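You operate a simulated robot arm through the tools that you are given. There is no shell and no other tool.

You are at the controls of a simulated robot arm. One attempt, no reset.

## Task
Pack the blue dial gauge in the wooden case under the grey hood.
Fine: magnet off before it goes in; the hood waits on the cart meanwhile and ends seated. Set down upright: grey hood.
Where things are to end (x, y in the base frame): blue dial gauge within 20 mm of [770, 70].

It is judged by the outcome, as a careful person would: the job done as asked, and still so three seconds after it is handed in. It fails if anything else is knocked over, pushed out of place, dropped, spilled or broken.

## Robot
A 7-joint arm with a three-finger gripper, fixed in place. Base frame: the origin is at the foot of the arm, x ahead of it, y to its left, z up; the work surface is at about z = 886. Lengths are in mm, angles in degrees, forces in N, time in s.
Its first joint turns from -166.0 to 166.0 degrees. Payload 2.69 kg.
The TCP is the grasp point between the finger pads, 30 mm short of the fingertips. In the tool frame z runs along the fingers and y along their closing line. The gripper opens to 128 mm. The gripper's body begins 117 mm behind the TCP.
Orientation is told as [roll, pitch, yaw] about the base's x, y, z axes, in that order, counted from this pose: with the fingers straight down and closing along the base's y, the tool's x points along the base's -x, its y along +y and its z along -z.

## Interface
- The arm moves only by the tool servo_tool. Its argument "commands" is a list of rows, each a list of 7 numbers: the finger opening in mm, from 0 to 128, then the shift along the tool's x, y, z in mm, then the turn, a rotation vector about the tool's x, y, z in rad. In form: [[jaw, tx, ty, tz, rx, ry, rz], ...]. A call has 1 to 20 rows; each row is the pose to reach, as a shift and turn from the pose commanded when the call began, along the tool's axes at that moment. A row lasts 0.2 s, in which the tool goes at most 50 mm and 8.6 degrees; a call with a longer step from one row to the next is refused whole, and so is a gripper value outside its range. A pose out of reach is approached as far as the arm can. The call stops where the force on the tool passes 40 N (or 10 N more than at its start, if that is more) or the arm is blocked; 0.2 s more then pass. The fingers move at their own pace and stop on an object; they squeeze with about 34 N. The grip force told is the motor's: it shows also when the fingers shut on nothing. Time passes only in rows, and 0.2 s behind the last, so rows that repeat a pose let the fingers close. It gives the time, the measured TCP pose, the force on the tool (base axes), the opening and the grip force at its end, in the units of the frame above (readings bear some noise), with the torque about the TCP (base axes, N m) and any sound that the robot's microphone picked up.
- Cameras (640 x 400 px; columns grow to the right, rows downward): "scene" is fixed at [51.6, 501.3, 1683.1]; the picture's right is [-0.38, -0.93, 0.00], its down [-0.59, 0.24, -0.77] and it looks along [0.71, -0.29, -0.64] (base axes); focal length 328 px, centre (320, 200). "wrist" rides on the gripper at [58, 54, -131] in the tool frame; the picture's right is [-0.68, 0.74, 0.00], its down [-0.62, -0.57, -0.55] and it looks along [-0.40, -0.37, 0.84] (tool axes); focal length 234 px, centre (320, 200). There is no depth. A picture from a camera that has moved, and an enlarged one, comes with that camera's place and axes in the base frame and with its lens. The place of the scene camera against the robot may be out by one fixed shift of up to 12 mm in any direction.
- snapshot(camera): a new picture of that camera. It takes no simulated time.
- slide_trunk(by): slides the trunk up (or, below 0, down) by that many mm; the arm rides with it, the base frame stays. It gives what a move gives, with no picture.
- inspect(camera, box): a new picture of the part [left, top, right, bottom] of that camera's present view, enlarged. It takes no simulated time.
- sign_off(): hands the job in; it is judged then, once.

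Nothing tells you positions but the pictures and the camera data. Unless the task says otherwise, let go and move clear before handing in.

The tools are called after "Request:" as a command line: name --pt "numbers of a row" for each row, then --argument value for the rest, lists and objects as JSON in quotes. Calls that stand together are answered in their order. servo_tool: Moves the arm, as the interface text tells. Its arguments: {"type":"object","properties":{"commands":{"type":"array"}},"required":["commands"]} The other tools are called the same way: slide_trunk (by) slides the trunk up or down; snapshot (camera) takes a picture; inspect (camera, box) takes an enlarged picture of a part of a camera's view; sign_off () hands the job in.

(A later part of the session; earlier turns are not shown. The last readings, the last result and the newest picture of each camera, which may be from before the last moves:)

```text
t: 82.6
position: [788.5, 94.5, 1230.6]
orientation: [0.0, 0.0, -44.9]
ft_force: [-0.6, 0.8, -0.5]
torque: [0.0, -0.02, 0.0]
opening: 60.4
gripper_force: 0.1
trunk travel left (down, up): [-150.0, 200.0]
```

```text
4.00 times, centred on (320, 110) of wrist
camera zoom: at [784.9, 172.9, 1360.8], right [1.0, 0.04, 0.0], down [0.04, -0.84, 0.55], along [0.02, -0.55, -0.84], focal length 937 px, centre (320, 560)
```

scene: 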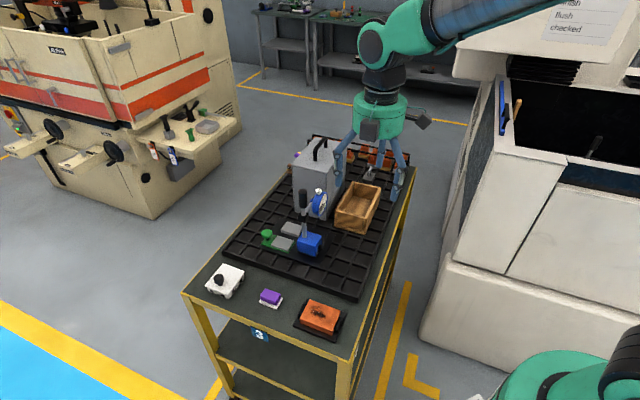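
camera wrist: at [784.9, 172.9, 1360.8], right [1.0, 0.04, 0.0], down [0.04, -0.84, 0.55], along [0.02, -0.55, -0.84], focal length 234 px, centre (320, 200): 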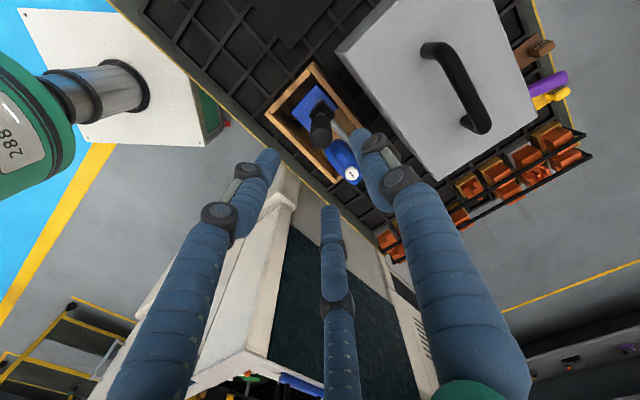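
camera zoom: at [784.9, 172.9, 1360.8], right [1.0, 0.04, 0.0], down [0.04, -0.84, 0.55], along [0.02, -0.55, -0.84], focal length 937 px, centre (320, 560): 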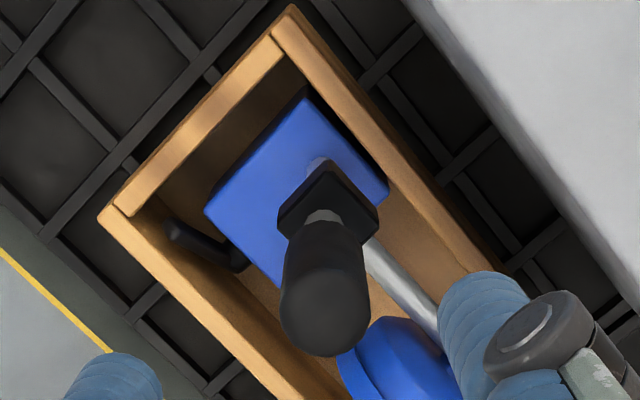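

The gauge stands upright, but it may be about 16 mm from the target point, so I want an accurate top-down measurement before covering it.

Request:
servo_tool --pt "60 -20 -24 0 0 0 0" --pt "60 -40 -48 0 0 0 0" --pt "60 -55.5 -67.6 0 0 0 0" --pt "60 -55.5 -67.6 0 0 0 0"

Request:
snapshot --camera "wrist"

Request:
inspect --camera "wrist" --box '[240, 0, 400, 110]'

Request:
inspect --camera "wrist" --box '[270, 10, 350, 65]'

```text
t: 83.6
position: [780.4, 5.6, 1228.4]
orientation: [0.1, 0.0, -44.8]
ft_force: [0.5, -0.7, -0.6]
torque: [0.02, 0.02, -0.01]
opening: 59.8
gripper_force: 0.1
trunk travel left (down, up): [-150.0, 200.0]
```

```text
taken
camera wrist: at [777.6, 85.6, 1359.1], right [1.0, 0.04, 0.0], down [0.04, -0.84, 0.55], along [0.02, -0.55, -0.84], focal length 234 px, centre (320, 200)
```

wrist: 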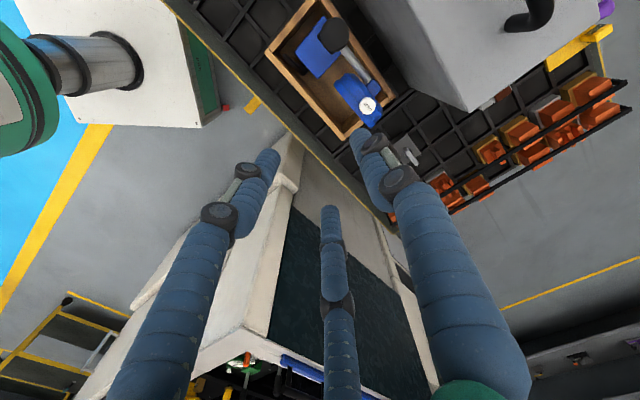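

```text
3.64 times, centred on (320, 55) of wrist
camera zoom: at [777.6, 85.6, 1359.1], right [1.0, 0.04, 0.0], down [0.04, -0.84, 0.55], along [0.02, -0.55, -0.84], focal length 852 px, centre (320, 727)
```

zoom: 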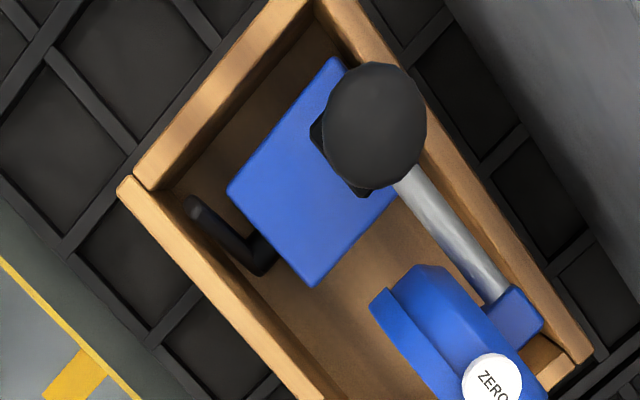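

```text
7.27 times, centred on (310, 38) of wrist
camera zoom: at [777.6, 85.6, 1359.1], right [1.0, 0.04, 0.0], down [0.04, -0.84, 0.55], along [0.02, -0.55, -0.84], focal length 1703 px, centre (393, 1382)
```

zoom: 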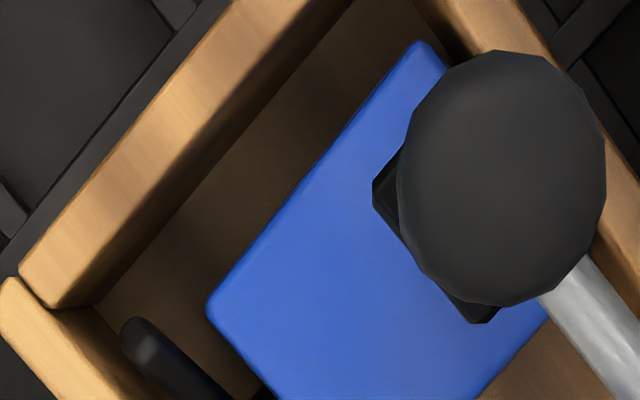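

Request:
inspect --camera "wrist" --box '[310, 50, 410, 140]'

Request:
inspect --camera "scene" --box '[340, 140, 380, 190]'

```text
4.44 times, centred on (360, 95) of wrist
camera zoom: at [777.6, 85.6, 1359.1], right [1.0, 0.04, 0.0], down [0.04, -0.84, 0.55], along [0.02, -0.55, -0.84], focal length 1041 px, centre (142, 667)
```

zoom: 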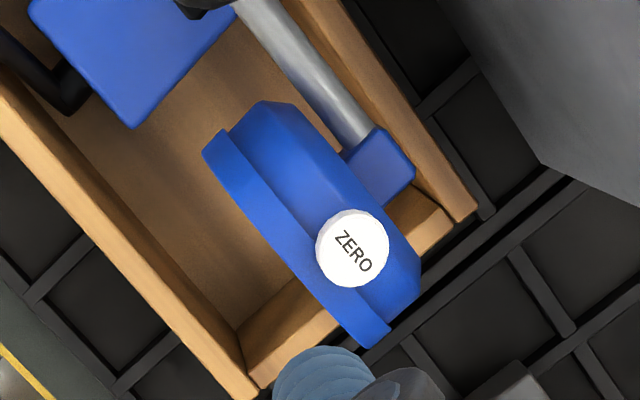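

```text
8.00 times, centred on (360, 165) of scene
camera zoom: at [51.6, 501.3, 1683.1], right [-0.38, -0.93, 0.0], down [-0.59, 0.24, -0.77], along [0.71, -0.29, -0.64], focal length 2622 px, centre (0, 480)
```

zoom: 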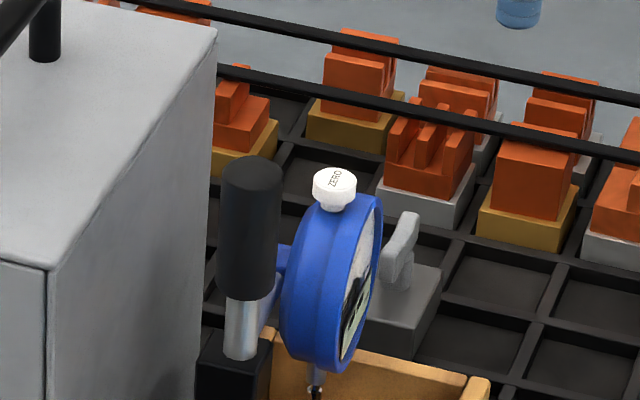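

The base centre measures about (778, 85), some 16.5 mm off. There's about 5 mm of slack on the lever side, so I'll re-grip, lift slightly, and shift about 3 mm each way closer to the target.

Request:
servo_tool --pt "60 20 24 0 0 0 0" --pt "60 40 48 0 0 0 0" --pt "60 55.5 67.6 0 0 0 0" --pt "60 55.5 67.6 20 0 0 0" --pt "60 55.5 67.6 45 0 0 0" --pt "60 55.5 67.6 70 0 0 0" --pt "60 55.5 67.6 95 0 0 0" --pt "60 55.5 67.6 115 0 0 0" --pt "60 55.5 67.6 130 0 0 0" --pt "60 55.5 67.6 137 0 0 0" --pt "60 55.5 67.6 137 0 0 0"

Request:
inspect --camera "wrist" --box '[220, 60, 440, 240]'

```text
t: 86.0
position: [790.5, 92.5, 1091.4]
orientation: [-0.1, 0.1, -44.9]
ft_force: [0.2, -0.1, 0.1]
torque: [0.0, 0.04, 0.0]
opening: 60.2
gripper_force: 0.0
trunk travel left (down, up): [-150.0, 200.0]
```

```text
2.22 times, centred on (330, 150) of wrist
camera zoom: at [785.3, 171.3, 1222.7], right [1.0, 0.04, 0.0], down [0.04, -0.84, 0.55], along [0.02, -0.55, -0.84], focal length 520 px, centre (298, 311)
```

zoom: 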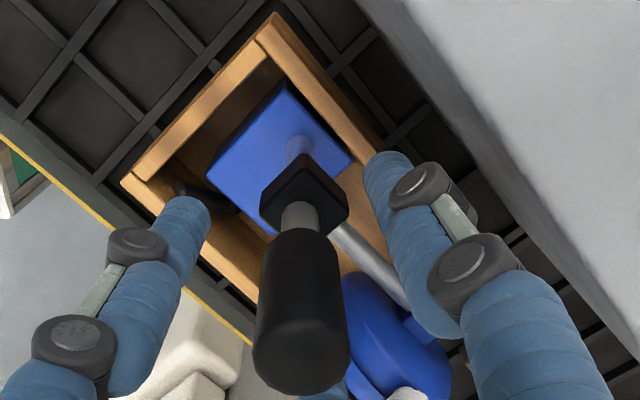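

Request:
servo_tool --pt "48 0 0 0 0 0 0" --pt "38 0 0 0 0 0 0" --pt "30 0 0 0 0 0 0" --pt "24 0 0 0 0 0 0" --pt "16 0 0 0 0 0 0" --pt "8 0 0 0 0 0 0" --pt "0 0 0 0 0 0 0" --pt "0 0 0 0 0 0 0" --pt "0 0 0 0 0 0 0"

Request:
servo_tool --pt "0 0 0 -2 0 0 0" --pt "0 0 0 -4 0 0 0" --pt "0 0 0 -7 0 0 0" --pt "0 0 0 -7 0 0 0" --pt "0 0 0 -7 0 0 0"

Request:
inspect --camera "wrist" --box '[250, 80, 350, 170]'

Request:
inspect --camera "scene" --box '[330, 150, 390, 230]'

```text
t: 88.0
position: [788.7, 92.4, 1092.3]
orientation: [0.0, 0.1, -44.9]
ft_force: [0.8, 2.8, 1.5]
torque: [0.11, -0.06, 0.01]
opening: 22.5
gripper_force: 33.5
trunk travel left (down, up): [-150.0, 200.0]
```

```text
t: 89.2
position: [789.1, 92.8, 1098.5]
orientation: [0.1, -0.1, -44.9]
ft_force: [0.1, -0.2, -11.6]
torque: [0.16, -0.09, 0.02]
opening: 22.5
gripper_force: 34.1
trunk travel left (down, up): [-150.0, 200.0]
```

```text
4.44 times, centred on (300, 125) of wrist
camera zoom: at [785.7, 171.4, 1229.1], right [1.0, 0.04, 0.0], down [0.04, -0.84, 0.55], along [0.02, -0.55, -0.84], focal length 1041 px, centre (409, 533)
```

zoom: 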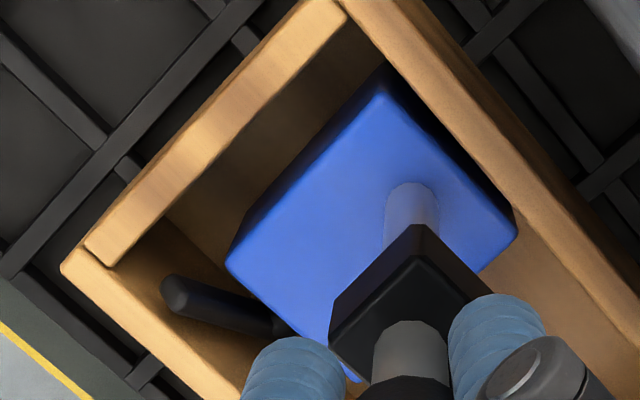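

```text
5.00 times, centred on (360, 190) of scene
camera zoom: at [51.6, 501.3, 1683.1], right [-0.38, -0.93, 0.0], down [-0.59, 0.24, -0.77], along [0.71, -0.29, -0.64], focal length 1639 px, centre (120, 250)
```

zoom: 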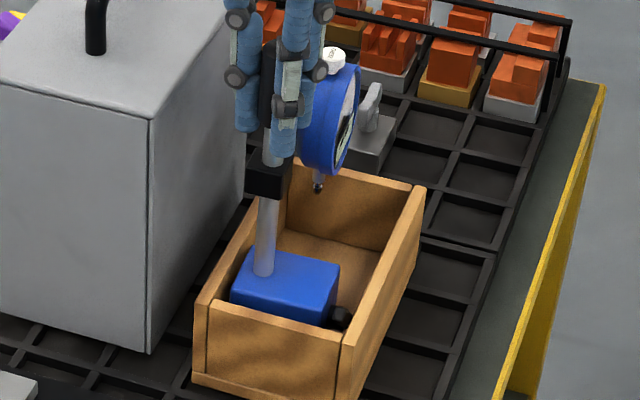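

Request:
servo_tool --pt "0 -1 -1 0 0 0 0.012" --pt "0 -2 -2 0 0 0 0.024" --pt "0 -3 -3 0 0 0 0.035" --pt "0 -3 -3 0 0 0 0.035"

Request:
servo_tool --pt "0 0 0 1.5 0 0 0" --pt "0 0 0 3 0 0 0" --pt "0 0 0 3 0 0 0"

Request:
servo_tool --pt "0 0 0 1 0 0 0" --pt "0 0 0 1 0 0 0"

Request:
servo_tool --pt "0 0 0 1 0 0 0" --pt "0 0 0 1 0 0 0"

```text
t: 90.2
position: [790.6, 86.7, 1099.2]
orientation: [0.0, 0.0, -47.0]
ft_force: [-1.1, -0.2, -11.1]
torque: [0.16, -0.09, 0.01]
opening: 22.6
gripper_force: 34.2
trunk travel left (down, up): [-150.0, 200.0]
```

```text
t: 91.0
position: [791.1, 87.6, 1094.6]
orientation: [0.0, 0.0, -46.9]
ft_force: [-0.5, 1.0, -10.6]
torque: [0.15, -0.05, 0.01]
opening: 22.4
gripper_force: 33.9
trunk travel left (down, up): [-150.0, 200.0]
```

```text
t: 91.6
position: [788.9, 87.5, 1094.2]
orientation: [0.0, 0.0, -46.9]
ft_force: [-0.5, -0.7, -11.4]
torque: [0.19, -0.08, 0.0]
opening: 22.4
gripper_force: 34.2
trunk travel left (down, up): [-150.0, 200.0]
```

```text
t: 92.2
position: [788.9, 87.8, 1094.6]
orientation: [0.0, 0.1, -46.9]
ft_force: [0.7, -0.1, -11.1]
torque: [0.17, -0.06, 0.0]
opening: 22.5
gripper_force: 34.1
trunk travel left (down, up): [-150.0, 200.0]
```

Request:
servo_tool --pt "0 0 0 1 0 0 0" --pt "0 0 0 1 0 0 0"

Request:
servo_tool --pt "0 0 0 1 0 0 0" --pt "0 0 0 1 0 0 0"

```text
t: 92.8
position: [791.1, 88.3, 1093.8]
orientation: [0.0, -0.1, -47.0]
ft_force: [0.8, -0.4, -9.9]
torque: [0.17, -0.08, 0.0]
opening: 22.6
gripper_force: 33.9
trunk travel left (down, up): [-150.0, 200.0]
```

```text
t: 93.4
position: [789.2, 88.5, 1092.1]
orientation: [-0.1, 0.0, -46.9]
ft_force: [-0.8, 0.4, -2.3]
torque: [-0.06, 0.27, -0.1]
opening: 22.5
gripper_force: 33.3
trunk travel left (down, up): [-150.0, 200.0]
```

The weight is on the floor again (z force -2 N). I'll release gently.

Request:
servo_tool --pt "0 0 0 0.5 0 0 0" --pt "18 0 0 0.5 0 0 0" --pt "24 0 0 0.5 0 0 0" --pt "28 0 0 0.5 0 0 0" --pt "36 0 0 0 0 0 0" --pt "48 0 0 0 0 0 0" --pt "60 0 0 0 0 0 0" --pt "60 0 0 0 0 0 0"

Request:
servo_tool --pt "60 0 0 -8 0 0 0" --pt "60 0 0 -22 0 0 0" --pt "60 0 0 -42 0 0 0" --pt "60 0 0 -65 0 0 0" --pt "60 0 0 -90 0 0 0" --pt "60 0 0 -115 0 0 0" --pt "60 0 0 -137 0 0 0" --pt "60 -20 -24 -137 0 0 0" --pt "60 -40 -48 -137 0 0 0" --pt "60 -55.5 -67.6 -137 0 0 0" --pt "60 -55.5 -67.6 -137 0 0 0"

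Request:
inspect --camera "wrist" --box '[240, 0, 400, 110]'

Request:
inspect --camera "scene" --box '[310, 120, 410, 240]'

```text
t: 95.2
position: [789.4, 88.2, 1091.8]
orientation: [0.1, 0.0, -47.0]
ft_force: [0.4, -0.3, 0.5]
torque: [0.03, 0.03, 0.0]
opening: 60.1
gripper_force: 0.1
trunk travel left (down, up): [-150.0, 200.0]
```

```text
t: 97.6
position: [778.3, 1.4, 1228.8]
orientation: [0.0, 0.0, -47.0]
ft_force: [-0.2, -0.4, 0.3]
torque: [0.03, 0.02, -0.01]
opening: 60.3
gripper_force: 0.0
trunk travel left (down, up): [-150.0, 200.0]
```

```text
3.64 times, centred on (320, 55) of wrist
camera zoom: at [777.8, 80.8, 1360.3], right [1.0, 0.01, 0.0], down [0.01, -0.84, 0.55], along [0.0, -0.55, -0.84], focal length 852 px, centre (320, 727)
```

zoom: 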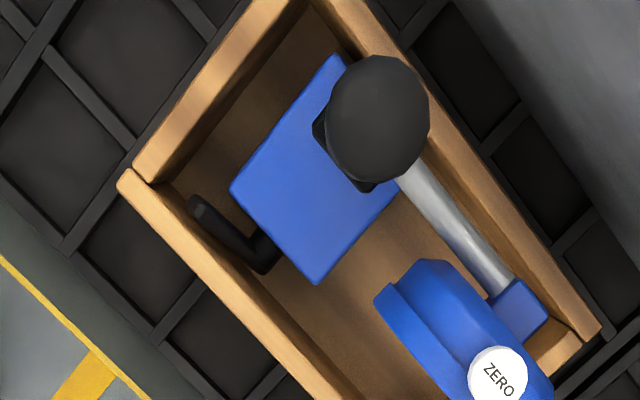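

```text
3.33 times, centred on (360, 180) of scene
camera zoom: at [51.6, 501.3, 1683.1], right [-0.38, -0.93, 0.0], down [-0.59, 0.24, -0.77], along [0.71, -0.29, -0.64], focal length 1093 px, centre (187, 267)
```

zoom: 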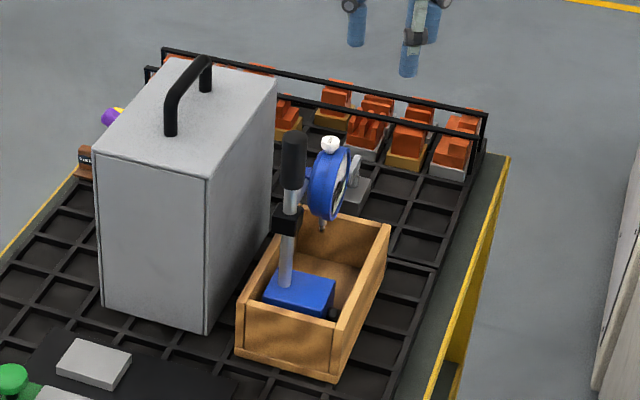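

The gauge now sits squarely, with its base centre near (779, 81), about 14 mm from the target point and clear of all walls. Next I'll return to the hood handle.

Request:
servo_tool --pt "80 2 33 0 0 0 -0.006" --pt "80 4 66 0 0 0 -0.012" --pt "80 6 100 0 0 0 -0.018" --pt "80 8 133 0 0 0 -0.024" --pt "80 10 166 0 0 0 -0.03" --pt "80 12.2 199 0 0 0 -0.035" --pt "80 12.2 199 0 0 0 -0.035"

Request:
snapshot --camera "wrist"

Request:
inspect --camera "wrist" --box '[220, 70, 460, 270]'

Request:
inspect --camera "scene" --box '[270, 100, 410, 240]'

```text
t: 99.2
position: [915.9, 147.1, 1229.4]
orientation: [0.0, 0.1, -45.0]
ft_force: [0.8, 0.4, -0.1]
torque: [-0.04, 0.0, -0.01]
opening: 79.8
gripper_force: 0.0
trunk travel left (down, up): [-150.0, 200.0]
```

```text
taken
camera wrist: at [912.4, 226.1, 1359.5], right [1.0, 0.04, 0.0], down [0.04, -0.84, 0.55], along [0.02, -0.55, -0.84], focal length 234 px, centre (320, 200)
```

wrist: 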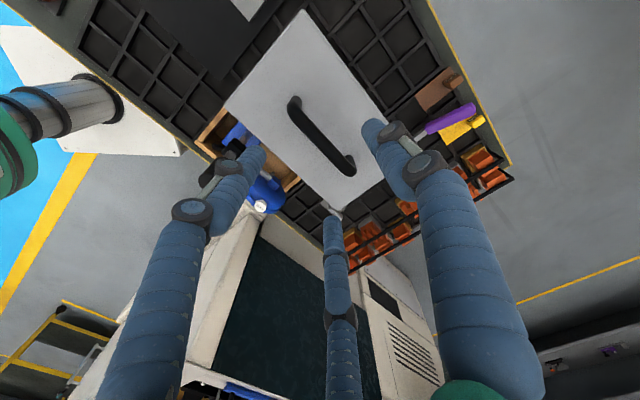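

```text
2.00 times, centred on (340, 170) of wrist
camera zoom: at [912.4, 226.1, 1359.5], right [1.0, 0.04, 0.0], down [0.04, -0.84, 0.55], along [0.02, -0.55, -0.84], focal length 468 px, centre (280, 260)
```

zoom: 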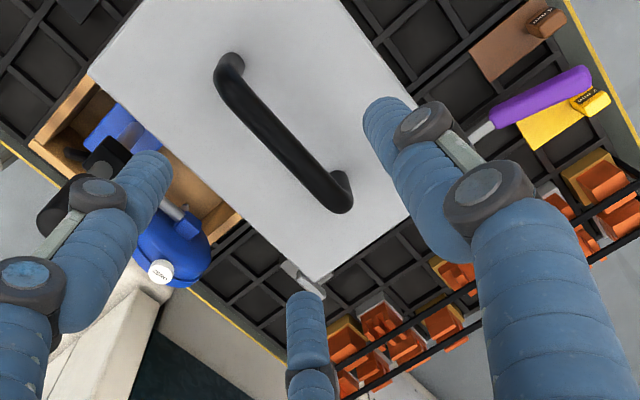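

```text
2.86 times, centred on (340, 170) of scene
camera zoom: at [51.6, 501.3, 1683.1], right [-0.38, -0.93, 0.0], down [-0.59, 0.24, -0.77], along [0.71, -0.29, -0.64], focal length 937 px, centre (263, 286)
```

zoom: 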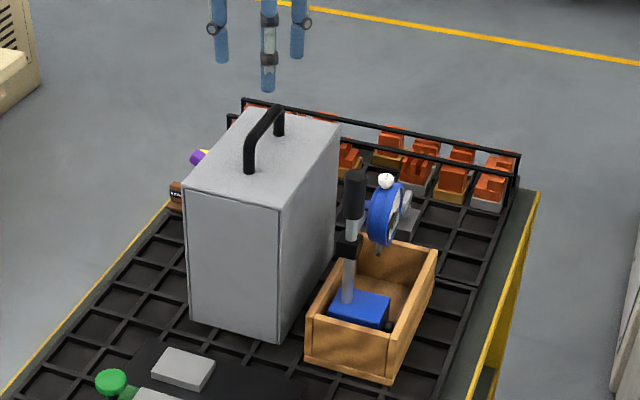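

Request:
servo_tool --pt "80 0 0 20 0 0 0" --pt "80 0 0 45 0 0 0" --pt "80 0 0 70 0 0 0" --pt "80 0 0 85 0 0 0" --pt "80 0 0 95 0 0 0" --pt "80 0 0 95 0 0 0"

Request:
servo_tool --pt "60 0 0 0 0 0 0" --pt "45 0 0 0 0 0 0" --pt "34 0 0 0 0 0 0" --pt "26 0 0 0 0 0 0" --pt "18 0 0 0 0 0 0" --pt "10 0 0 0 0 0 0" --pt "4 0 0 0 0 0 0" --pt "4 0 0 0 0 0 0" --pt "4 0 0 0 0 0 0"

Request:
snapshot --camera "wrist"

Request:
inspect --camera "scene" --box '[270, 100, 410, 240]'

```text
t: 100.6
position: [915.6, 147.2, 1133.1]
orientation: [0.0, -0.1, -44.8]
ft_force: [0.3, 0.3, -0.1]
torque: [0.0, 0.0, 0.0]
opening: 79.8
gripper_force: 0.1
trunk travel left (down, up): [-150.0, 200.0]
```

```text
t: 102.6
position: [915.8, 146.1, 1134.0]
orientation: [0.0, 0.0, -44.9]
ft_force: [-0.4, -0.2, 0.1]
torque: [-0.03, 0.06, 0.02]
opening: 21.5
gripper_force: 34.3
trunk travel left (down, up): [-150.0, 200.0]
```

```text
taken
camera wrist: at [911.3, 225.0, 1264.6], right [1.0, 0.04, 0.0], down [0.04, -0.84, 0.55], along [0.02, -0.55, -0.84], focal length 234 px, centre (320, 200)
```

wrist: 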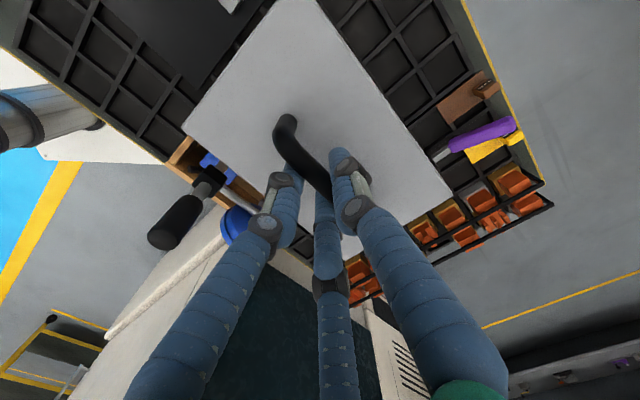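

```text
2.86 times, centred on (340, 170) of scene
camera zoom: at [51.6, 501.3, 1683.1], right [-0.38, -0.93, 0.0], down [-0.59, 0.24, -0.77], along [0.71, -0.29, -0.64], focal length 937 px, centre (263, 286)
```

zoom: 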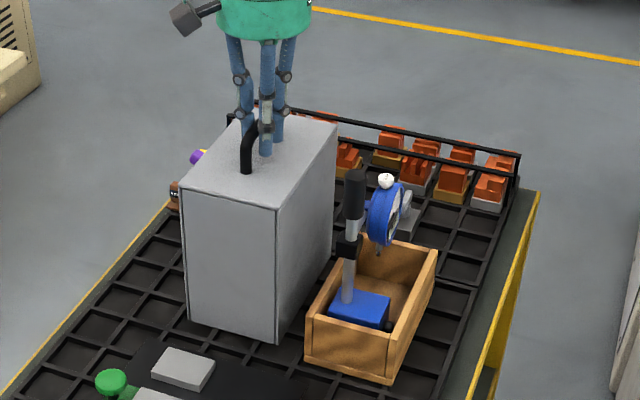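

The handle is gripped again. I'll lift with the arm first, then use the trunk for the extra height needed to clear the gauge.

Request:
servo_tool --pt "4 0 0 -4 0 0 0" --pt "4 0 0 -12 0 0 0" --pt "4 0 0 -26 0 0 0" --pt "4 0 0 -44 0 0 0" --pt "4 0 0 -64 0 0 0" --pt "4 0 0 -84 0 0 0" --pt "4 0 0 -104 0 0 0" --pt "4 0 0 -120 0 0 0" --pt "4 0 0 -126 0 0 0" --pt "4 0 0 -126 0 0 0"

Request:
slide_trunk --by 40

Request:
inspect --camera "scene" --box '[270, 60, 410, 240]'

```text
t: 104.8
position: [915.7, 146.2, 1259.3]
orientation: [0.0, 0.0, -44.9]
ft_force: [0.5, -0.8, -2.4]
torque: [-0.01, -0.03, 0.02]
opening: 21.6
gripper_force: 33.6
trunk travel left (down, up): [-150.0, 200.0]
```

```text
t: 105.6
position: [916.7, 146.5, 1298.1]
orientation: [-0.1, 0.0, -44.9]
ft_force: [1.0, -0.4, -2.5]
torque: [-0.01, 0.06, -0.01]
opening: 21.7
gripper_force: 33.9
trunk travel left (down, up): [-190.0, 160.0]
```

```text
2.22 times, centred on (340, 150) of scene
camera zoom: at [51.6, 501.3, 1683.1], right [-0.38, -0.93, 0.0], down [-0.59, 0.24, -0.77], along [0.71, -0.29, -0.64], focal length 728 px, centre (276, 311)
```

zoom: 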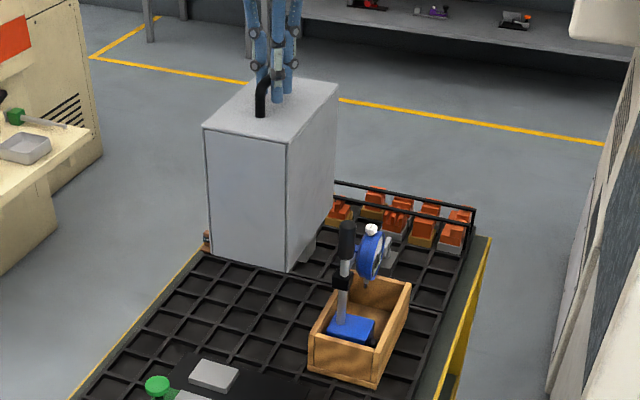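

The trunk slide works well. I'll raise the rest of the way so the hood bottom clears the gauge top.

Request:
slide_trunk --by 60

Request:
slide_trunk --by 60

Request:
inspect --camera "scene" --box '[270, 20, 430, 240]'

Request:
snapshot --camera "wrist"

```text
t: 106.6
position: [915.0, 147.4, 1358.2]
orientation: [0.0, 0.0, -44.9]
ft_force: [-0.1, -0.3, -2.9]
torque: [0.02, 0.05, 0.01]
opening: 21.4
gripper_force: 33.6
trunk travel left (down, up): [-250.0, 100.0]
```

```text
t: 107.6
position: [915.4, 147.1, 1418.1]
orientation: [-0.2, 0.0, -45.0]
ft_force: [-0.1, -0.3, -3.0]
torque: [0.02, 0.04, -0.01]
opening: 21.6
gripper_force: 33.8
trunk travel left (down, up): [-310.0, 40.0]
```

```text
1.82 times, centred on (350, 130) of scene
camera zoom: at [51.6, 501.3, 1683.1], right [-0.38, -0.93, 0.0], down [-0.59, 0.24, -0.77], along [0.71, -0.29, -0.64], focal length 596 px, centre (266, 327)
```

zoom: 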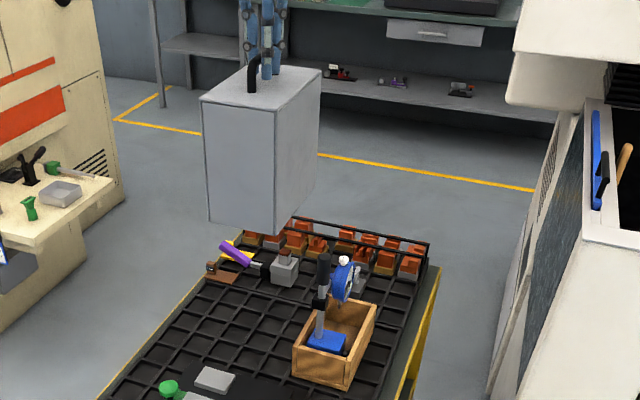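

```text
taken
camera wrist: at [912.3, 225.9, 1549.4], right [1.0, 0.04, 0.0], down [0.04, -0.84, 0.55], along [0.02, -0.55, -0.84], focal length 234 px, centre (320, 200)
```

wrist: 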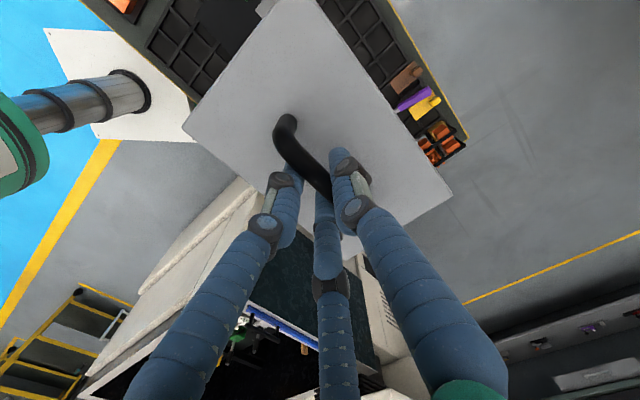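

Request:
servo_tool --pt "4 0 0 0 0 0 0"

```text
t: 108.0
position: [916.7, 146.2, 1419.8]
orientation: [0.0, -0.1, -44.9]
ft_force: [-0.6, 1.3, -3.4]
torque: [-0.01, 0.03, -0.01]
opening: 21.5
gripper_force: 33.6
trunk travel left (down, up): [-310.0, 40.0]
```

Request:
servo_tool --pt "4 1 -5 0 0 0 0" --pt "4 2 -14 0 0 0 0" --pt "4 4 -26 0 0 0 0" --pt "4 6 -40 0 0 0 0" --pt "4 8 -54 0 0 0 0" --pt "4 10 -68 0 0 0 0" --pt "4 12 -82 0 0 0 0" --pt "4 14 -96 0 0 0 0" --pt "4 16 -110 0 0 0 0" --pt "4 18 -124 0 0 0 0" --pt "4 20 -137 0 0 0 0" --pt "4 21.2 -145 0 0 0 0" --pt "4 21.2 -148.9 0 0 0 0" --pt "4 21.2 -148.9 0 0 0 0"

Request:
inspect --camera "scene" --box '[270, 20, 430, 240]'

Request:
inspect --camera "scene" --box '[320, 110, 410, 240]'

Request:
snapshot --camera "wrist"

```text
t: 111.0
position: [795.4, 55.9, 1419.8]
orientation: [0.0, 0.0, -44.9]
ft_force: [0.0, -0.1, -3.0]
torque: [0.02, 0.0, 0.01]
opening: 21.4
gripper_force: 33.7
trunk travel left (down, up): [-310.0, 40.0]
```

```text
1.82 times, centred on (350, 130) of scene
camera zoom: at [51.6, 501.3, 1683.1], right [-0.38, -0.93, 0.0], down [-0.59, 0.24, -0.77], along [0.71, -0.29, -0.64], focal length 596 px, centre (266, 327)
```

zoom: 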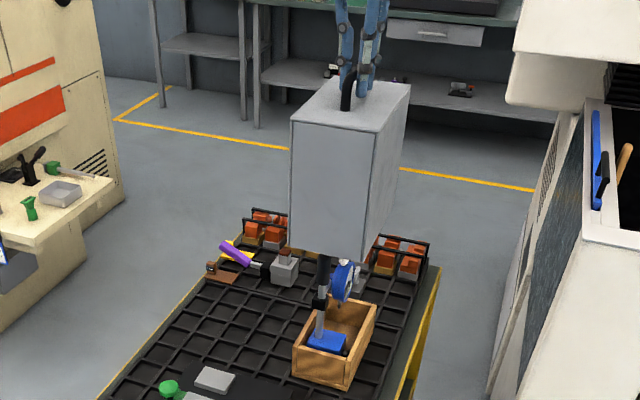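

```text
3.08 times, centred on (365, 175) of scene
camera zoom: at [51.6, 501.3, 1683.1], right [-0.38, -0.93, 0.0], down [-0.59, 0.24, -0.77], along [0.71, -0.29, -0.64], focal length 1009 px, centre (182, 277)
```

zoom: 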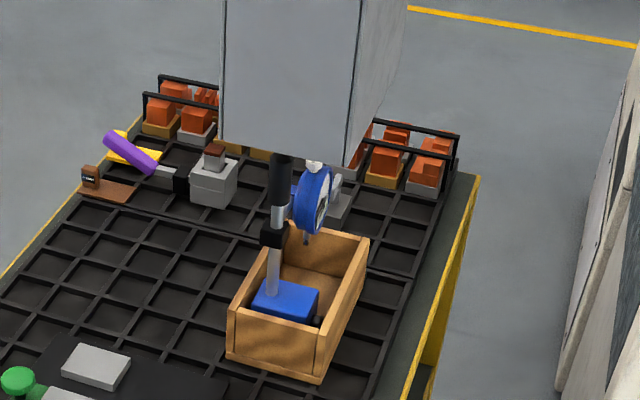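

```text
taken
camera wrist: at [791.5, 134.8, 1550.2], right [1.0, 0.04, 0.0], down [0.04, -0.84, 0.55], along [0.02, -0.55, -0.84], focal length 234 px, centre (320, 200)
```

wrist: 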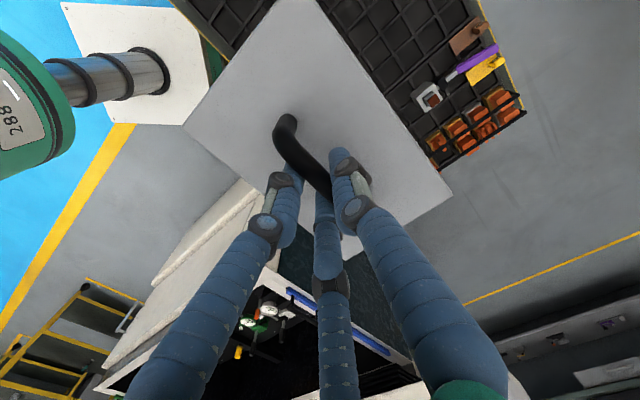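

The hood is above the gauge. Closing the grip pushes the hood about 2.5 mm toward +v, so I'll correct that, lower to just above the gauge top, and check alignment.

Request:
servo_tool --pt "4 0 -2.5 0 0 0 0" --pt "4 0 -2.5 10 0 0 0" --pt "4 0 -2.5 22 0 0 0" --pt "4 0 -2.5 32 0 0 0" --pt "4 0 -2.5 38 0 0 0" --pt "4 0 -2.5 38 0 0 0"

Request:
inspect --camera "scene" --box '[330, 120, 400, 230]'

Request:
inspect --camera "wrist" --box '[160, 0, 480, 220]'

```text
t: 112.4
position: [793.8, 53.7, 1380.7]
orientation: [0.1, 0.0, -45.0]
ft_force: [0.0, -0.3, -3.3]
torque: [0.0, -0.01, 0.0]
opening: 21.4
gripper_force: 33.7
trunk travel left (down, up): [-310.0, 40.0]
```

```text
3.64 times, centred on (365, 175) of scene
camera zoom: at [51.6, 501.3, 1683.1], right [-0.38, -0.93, 0.0], down [-0.59, 0.24, -0.77], along [0.71, -0.29, -0.64], focal length 1192 px, centre (156, 291)
```

zoom: 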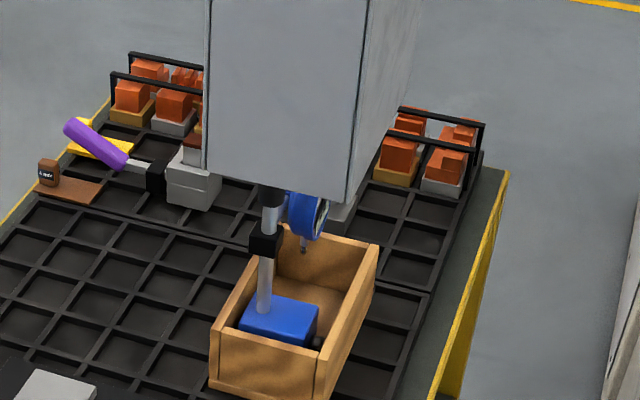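

```text
1.82 times, centred on (320, 110) of wrist
camera zoom: at [789.5, 133.2, 1512.1], right [1.0, 0.04, 0.0], down [0.04, -0.84, 0.55], along [0.02, -0.55, -0.84], focal length 426 px, centre (320, 364)
```

zoom: 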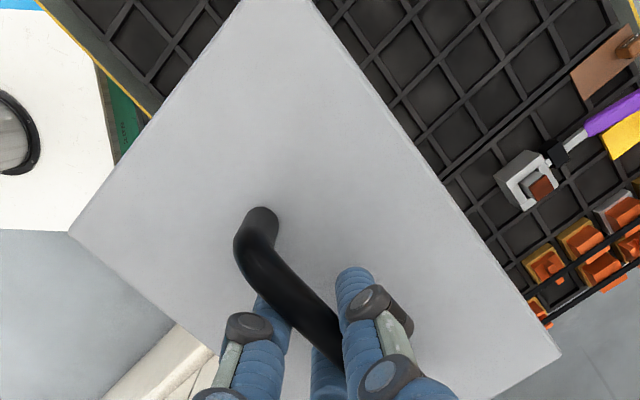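

Everything lies inside the hood's outline with margin. I'll keep lowering while watching the force.

Request:
servo_tool --pt "4 0 0 8 0 0 0" --pt "4 0 0 18 0 0 0" --pt "4 0 0 28 0 0 0" --pt "4 0 0 38 0 0 0" --pt "4 0 0 48 0 0 0" --pt "4 0 0 58 0 0 0" --pt "4 0 0 58 0 0 0"

Request:
inspect --camera "scene" --box '[330, 130, 400, 240]'

```text
t: 114.0
position: [794.1, 53.7, 1324.8]
orientation: [0.0, 0.0, -44.8]
ft_force: [-0.1, 0.8, -2.7]
torque: [0.03, 0.04, -0.03]
opening: 21.6
gripper_force: 33.9
trunk travel left (down, up): [-310.0, 40.0]
```

```text
3.64 times, centred on (365, 185) of scene
camera zoom: at [51.6, 501.3, 1683.1], right [-0.38, -0.93, 0.0], down [-0.59, 0.24, -0.77], along [0.71, -0.29, -0.64], focal length 1192 px, centre (156, 254)
```

zoom: 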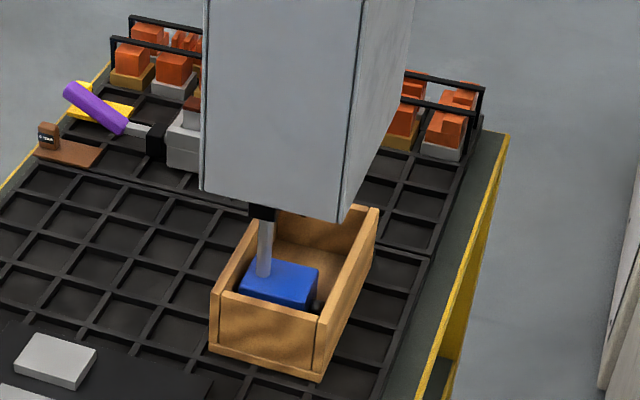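

Request:
servo_tool --pt "4 0 0 8 0 0 0" --pt "4 0 0 18 0 0 0" --pt "4 0 0 28 0 0 0" --pt "4 0 0 38 0 0 0" --pt "4 0 0 48 0 0 0" --pt "4 0 0 58 0 0 0" --pt "4 0 0 66 0 0 0" --pt "4 0 0 66 0 0 0"

Request:
inspect --camera "scene" --box '[330, 130, 400, 240]'

Request:
inspect --camera "scene" --box '[340, 190, 390, 235]'

```text
t: 115.8
position: [795.0, 55.7, 1256.8]
orientation: [0.0, 0.1, -44.9]
ft_force: [1.0, -0.2, -3.8]
torque: [-0.21, -0.13, -0.01]
opening: 21.8
gripper_force: 34.0
trunk travel left (down, up): [-310.0, 40.0]
```

```text
3.64 times, centred on (365, 185) of scene
camera zoom: at [51.6, 501.3, 1683.1], right [-0.38, -0.93, 0.0], down [-0.59, 0.24, -0.77], along [0.71, -0.29, -0.64], focal length 1192 px, centre (156, 254)
```

zoom: 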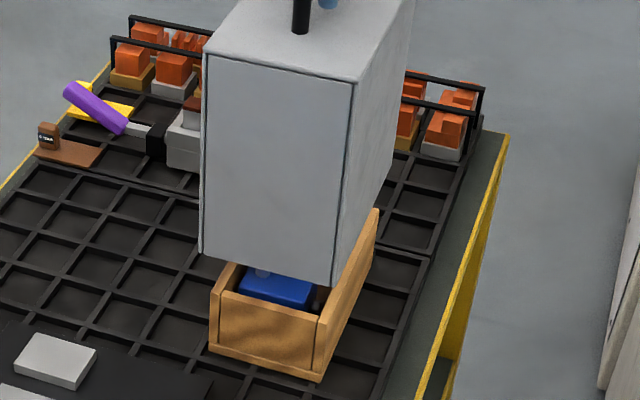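

```text
8.89 times, centred on (365, 212) of scene
camera zoom: at [51.6, 501.3, 1683.1], right [-0.38, -0.93, 0.0], down [-0.59, 0.24, -0.77], along [0.71, -0.29, -0.64], focal length 2914 px, centre (-80, 89)
```

zoom: 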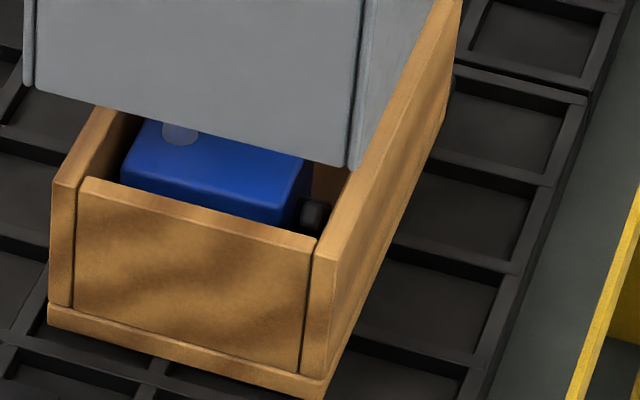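

Request:
servo_tool --pt "4 0 0 0 0 0 0" --pt "4 0 0 0 0 0 0"

Request:
inspect --camera "wrist" --box '[160, 0, 480, 220]'

```text
t: 116.4
position: [794.4, 54.1, 1257.6]
orientation: [0.0, 0.0, -44.9]
ft_force: [1.5, -1.3, -3.8]
torque: [-0.22, -0.15, 0.0]
opening: 21.6
gripper_force: 34.5
trunk travel left (down, up): [-310.0, 40.0]
```

```text
1.82 times, centred on (320, 110) of wrist
camera zoom: at [790.2, 133.5, 1387.8], right [1.0, 0.04, 0.0], down [0.04, -0.84, 0.55], along [0.02, -0.55, -0.84], focal length 426 px, centre (320, 364)
```

zoom: 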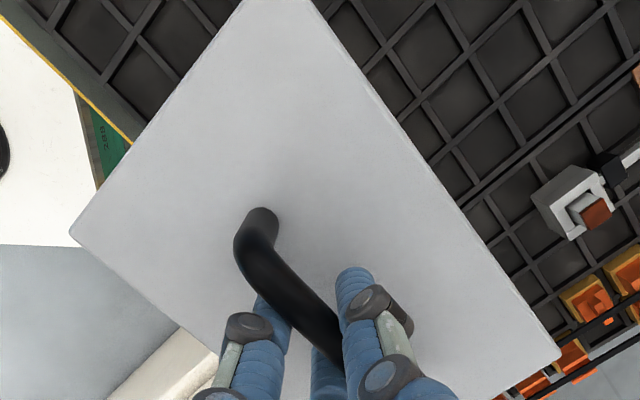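

There's a slight side contact: the torque fits the dial's far edge touching the inside of the hood's far end. I'll shift the hood about 6 mm toward the far end and see whether it frees.

Request:
servo_tool --pt "4 -2 0 -1 0 0 0" --pt "4 -4 0 -1 0 0 0" --pt "4 -6 0 -1 0 0 0" --pt "4 -6 0 -1 0 0 0"

Request:
inspect --camera "scene" --box '[340, 190, 390, 235]'

```text
t: 117.4
position: [800.2, 49.8, 1259.5]
orientation: [0.0, 0.0, -44.9]
ft_force: [-0.1, -0.6, -2.3]
torque: [0.0, 0.02, 0.01]
opening: 21.3
gripper_force: 34.1
trunk travel left (down, up): [-310.0, 40.0]
```

```text
8.89 times, centred on (365, 212) of scene
camera zoom: at [51.6, 501.3, 1683.1], right [-0.38, -0.93, 0.0], down [-0.59, 0.24, -0.77], along [0.71, -0.29, -0.64], focal length 2914 px, centre (-80, 89)
```

zoom: 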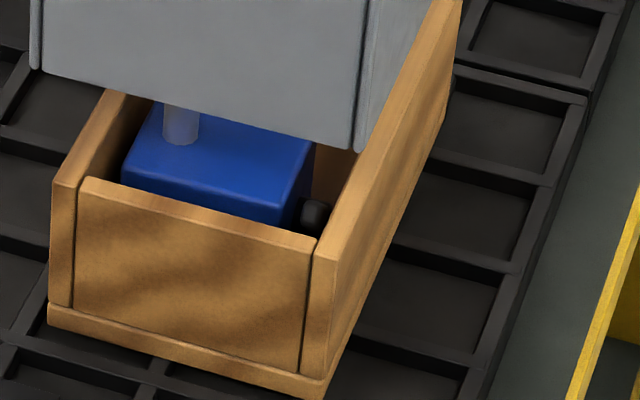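

Freed: the torque is back to zero and the gauge hasn't moved. I'll lower past the dial's widest point with this offset, checking the torque.

Request:
servo_tool --pt "4 0 0 4 0 0 0" --pt "4 0 0 8 0 0 0" --pt "4 0 0 12 0 0 0" --pt "4 0 0 12 0 0 0"

Request:
servo_tool --pt "4 0 0 4 0 0 0" --pt "4 0 0 8 0 0 0" --pt "4 0 0 12 0 0 0" --pt "4 0 0 12 0 0 0"

Request:
servo_tool --pt "4 0 0 4 0 0 0" --pt "4 0 0 8 0 0 0" --pt "4 0 0 11 0 0 0" --pt "4 0 0 11 0 0 0"

Request:
inspect --camera "scene" --box '[340, 190, 390, 235]'

```text
t: 118.4
position: [797.2, 50.8, 1248.1]
orientation: [-0.1, 0.0, -44.9]
ft_force: [-0.2, -0.2, -1.8]
torque: [-0.01, 0.03, 0.03]
opening: 21.5
gripper_force: 33.7
trunk travel left (down, up): [-310.0, 40.0]
```

```text
t: 119.4
position: [798.5, 50.1, 1235.2]
orientation: [-0.1, -0.1, -44.9]
ft_force: [0.4, -1.1, -2.9]
torque: [-0.01, -0.02, 0.01]
opening: 21.5
gripper_force: 33.5
trunk travel left (down, up): [-310.0, 40.0]
```

```text
t: 120.4
position: [799.2, 49.2, 1223.0]
orientation: [0.0, 0.0, -44.9]
ft_force: [0.3, 0.4, -3.0]
torque: [0.04, 0.03, -0.01]
opening: 21.6
gripper_force: 34.2
trunk travel left (down, up): [-310.0, 40.0]
```

```text
8.89 times, centred on (365, 212) of scene
camera zoom: at [51.6, 501.3, 1683.1], right [-0.38, -0.93, 0.0], down [-0.59, 0.24, -0.77], along [0.71, -0.29, -0.64], focal length 2914 px, centre (-80, 89)
```

zoom: 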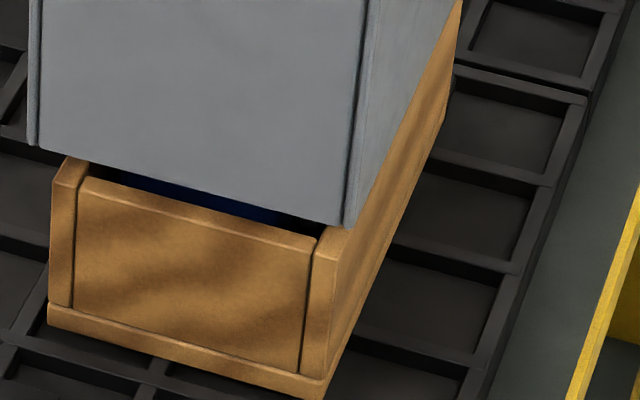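

Request:
servo_tool --pt "4 1.5 0 0 0 0 0" --pt "4 3 0 0 0 0 0" --pt "4 3 0 0 0 0 0"

Request:
servo_tool --pt "4 1.5 0 0 0 0 0" --pt "4 2 0 0 0 0 0" --pt "4 2 0 0 0 0 0"

```text
t: 121.2
position: [796.1, 52.6, 1224.0]
orientation: [0.0, -0.1, -44.9]
ft_force: [0.3, -0.2, -3.3]
torque: [0.01, 0.03, 0.01]
opening: 21.5
gripper_force: 34.2
trunk travel left (down, up): [-310.0, 40.0]
```

```text
t: 122.0
position: [795.2, 53.3, 1223.1]
orientation: [0.0, 0.1, -45.0]
ft_force: [0.1, -0.7, -2.9]
torque: [-0.03, 0.03, -0.02]
opening: 21.6
gripper_force: 34.1
trunk travel left (down, up): [-310.0, 40.0]
```

The offset is taken back with no contact, so the dial is now past the inner lip. Next I'll lower carefully toward the seat.

Request:
servo_tool --pt "4 1 0 2 0 0 0" --pt "4 1 0 5 0 0 0" --pt "4 1 0 8 0 0 0" --pt "4 1 0 8 0 0 0"

Request:
inspect --camera "scene" --box '[340, 190, 390, 235]'

Request:
inspect --camera "wrist" --box '[160, 0, 480, 220]'

```text
t: 123.0
position: [794.1, 54.5, 1215.5]
orientation: [0.0, 0.0, -44.9]
ft_force: [-0.1, 0.3, -2.7]
torque: [0.0, 0.03, -0.04]
opening: 21.6
gripper_force: 33.8
trunk travel left (down, up): [-310.0, 40.0]
```

```text
8.89 times, centred on (365, 212) of scene
camera zoom: at [51.6, 501.3, 1683.1], right [-0.38, -0.93, 0.0], down [-0.59, 0.24, -0.77], along [0.71, -0.29, -0.64], focal length 2914 px, centre (-80, 89)
```

zoom: 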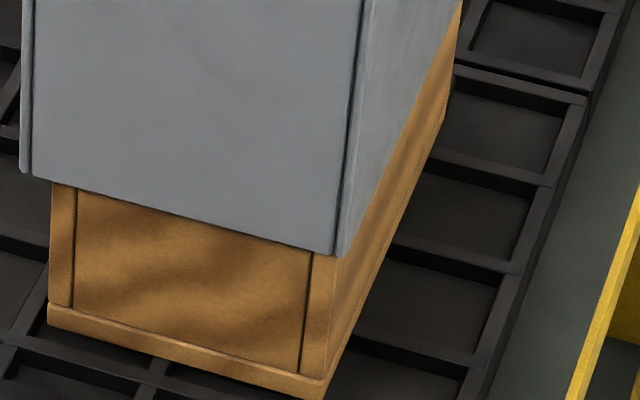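

```text
1.82 times, centred on (320, 110) of wrist
camera zoom: at [789.7, 133.9, 1346.3], right [1.0, 0.04, 0.0], down [0.04, -0.84, 0.55], along [0.02, -0.55, -0.84], focal length 426 px, centre (320, 364)
```

zoom: 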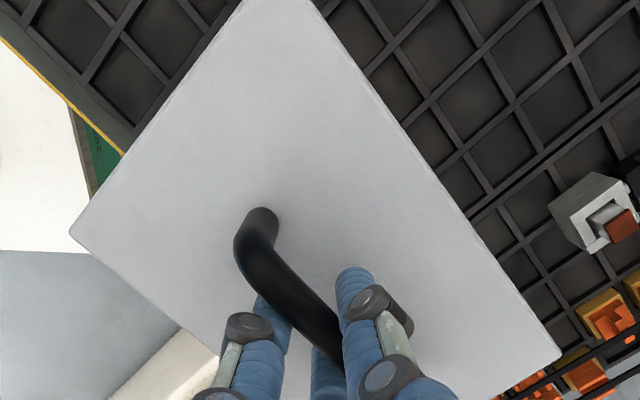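

Request:
inspect --camera "scene" --box '[290, 185, 340, 260]'

Request:
inspect --camera "scene" --box '[310, 120, 430, 240]'

```text
5.33 times, centred on (315, 222) of scene
camera zoom: at [51.6, 501.3, 1683.1], right [-0.38, -0.93, 0.0], down [-0.59, 0.24, -0.77], along [0.71, -0.29, -0.64], focal length 1748 px, centre (347, 80)
```

zoom: 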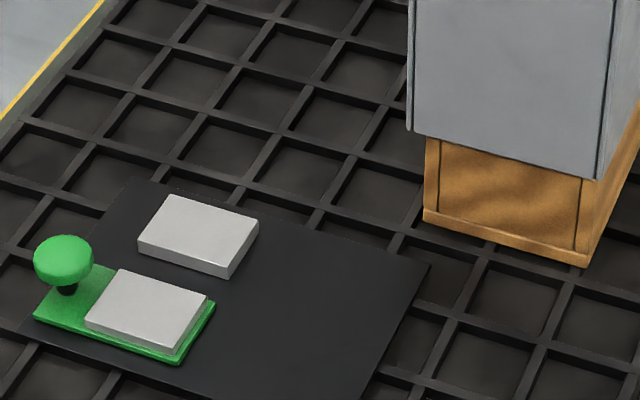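

```text
3.33 times, centred on (370, 180) of scene
camera zoom: at [51.6, 501.3, 1683.1], right [-0.38, -0.93, 0.0], down [-0.59, 0.24, -0.77], along [0.71, -0.29, -0.64], focal length 1093 px, centre (153, 267)
```

zoom: 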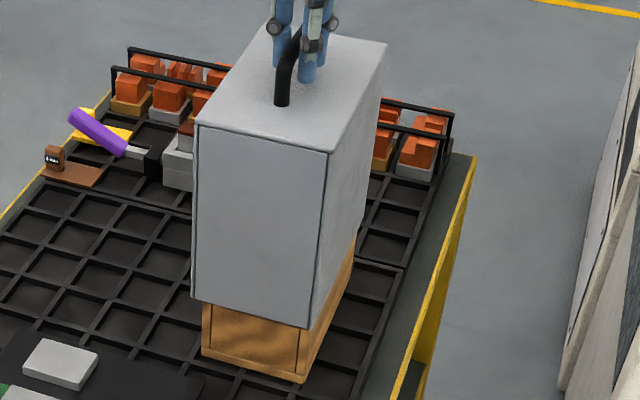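

Compared with the starting picture, the hood sits about 3–4 mm too far toward +v and slightly near. I'll correct that before sleeving it down.

Request:
servo_tool --pt "4 -1.2 -1.7 -2 0 0 0" --pt "4 -2.5 -3.5 -2 0 0 0" --pt "4 -2.5 -3.5 -2 0 0 0"

Request:
inspect --camera "scene" --box '[290, 185, 340, 260]'

Request:
inspect --camera "scene" --box '[310, 120, 430, 240]'

Request:
inspect --camera "scene" --box '[340, 190, 390, 235]'

```text
t: 123.8
position: [794.2, 49.8, 1218.2]
orientation: [0.0, 0.1, -44.9]
ft_force: [-0.3, 0.1, -3.0]
torque: [-0.02, 0.0, -0.02]
opening: 21.6
gripper_force: 33.9
trunk travel left (down, up): [-310.0, 40.0]
```

```text
5.33 times, centred on (315, 222) of scene
camera zoom: at [51.6, 501.3, 1683.1], right [-0.38, -0.93, 0.0], down [-0.59, 0.24, -0.77], along [0.71, -0.29, -0.64], focal length 1748 px, centre (347, 80)
```

zoom: 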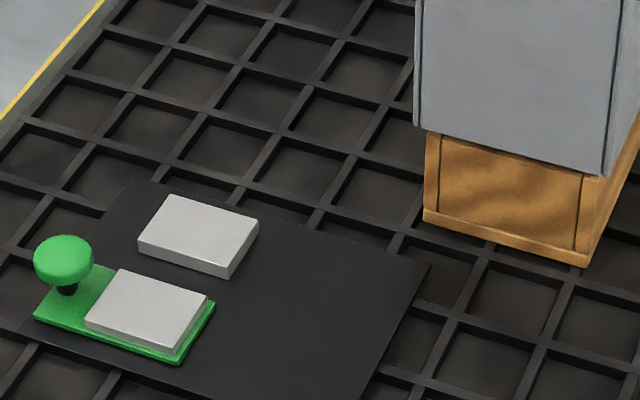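

```text
3.33 times, centred on (370, 180) of scene
camera zoom: at [51.6, 501.3, 1683.1], right [-0.38, -0.93, 0.0], down [-0.59, 0.24, -0.77], along [0.71, -0.29, -0.64], focal length 1093 px, centre (153, 267)
```

zoom: 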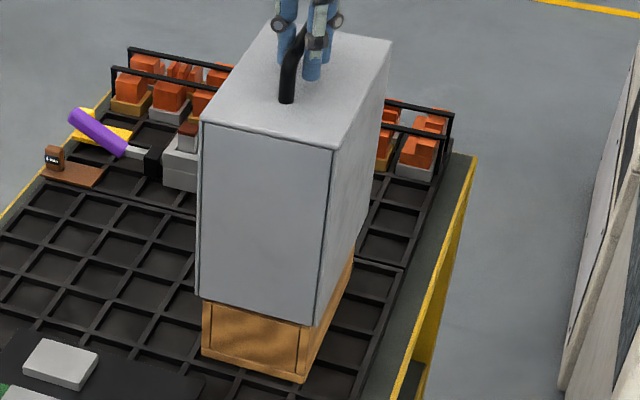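

```text
8.89 times, centred on (365, 212) of scene
camera zoom: at [51.6, 501.3, 1683.1], right [-0.38, -0.93, 0.0], down [-0.59, 0.24, -0.77], along [0.71, -0.29, -0.64], focal length 2914 px, centre (-80, 89)
```

zoom: 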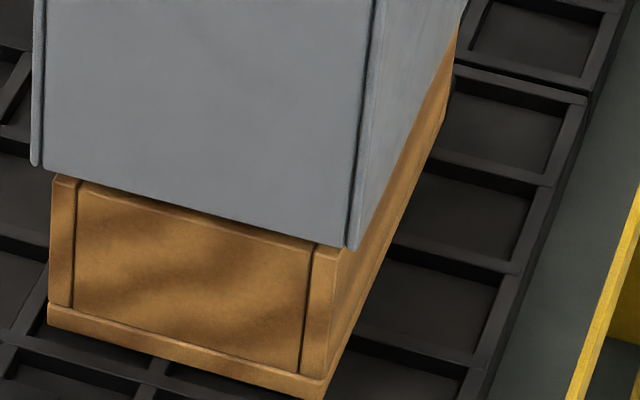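

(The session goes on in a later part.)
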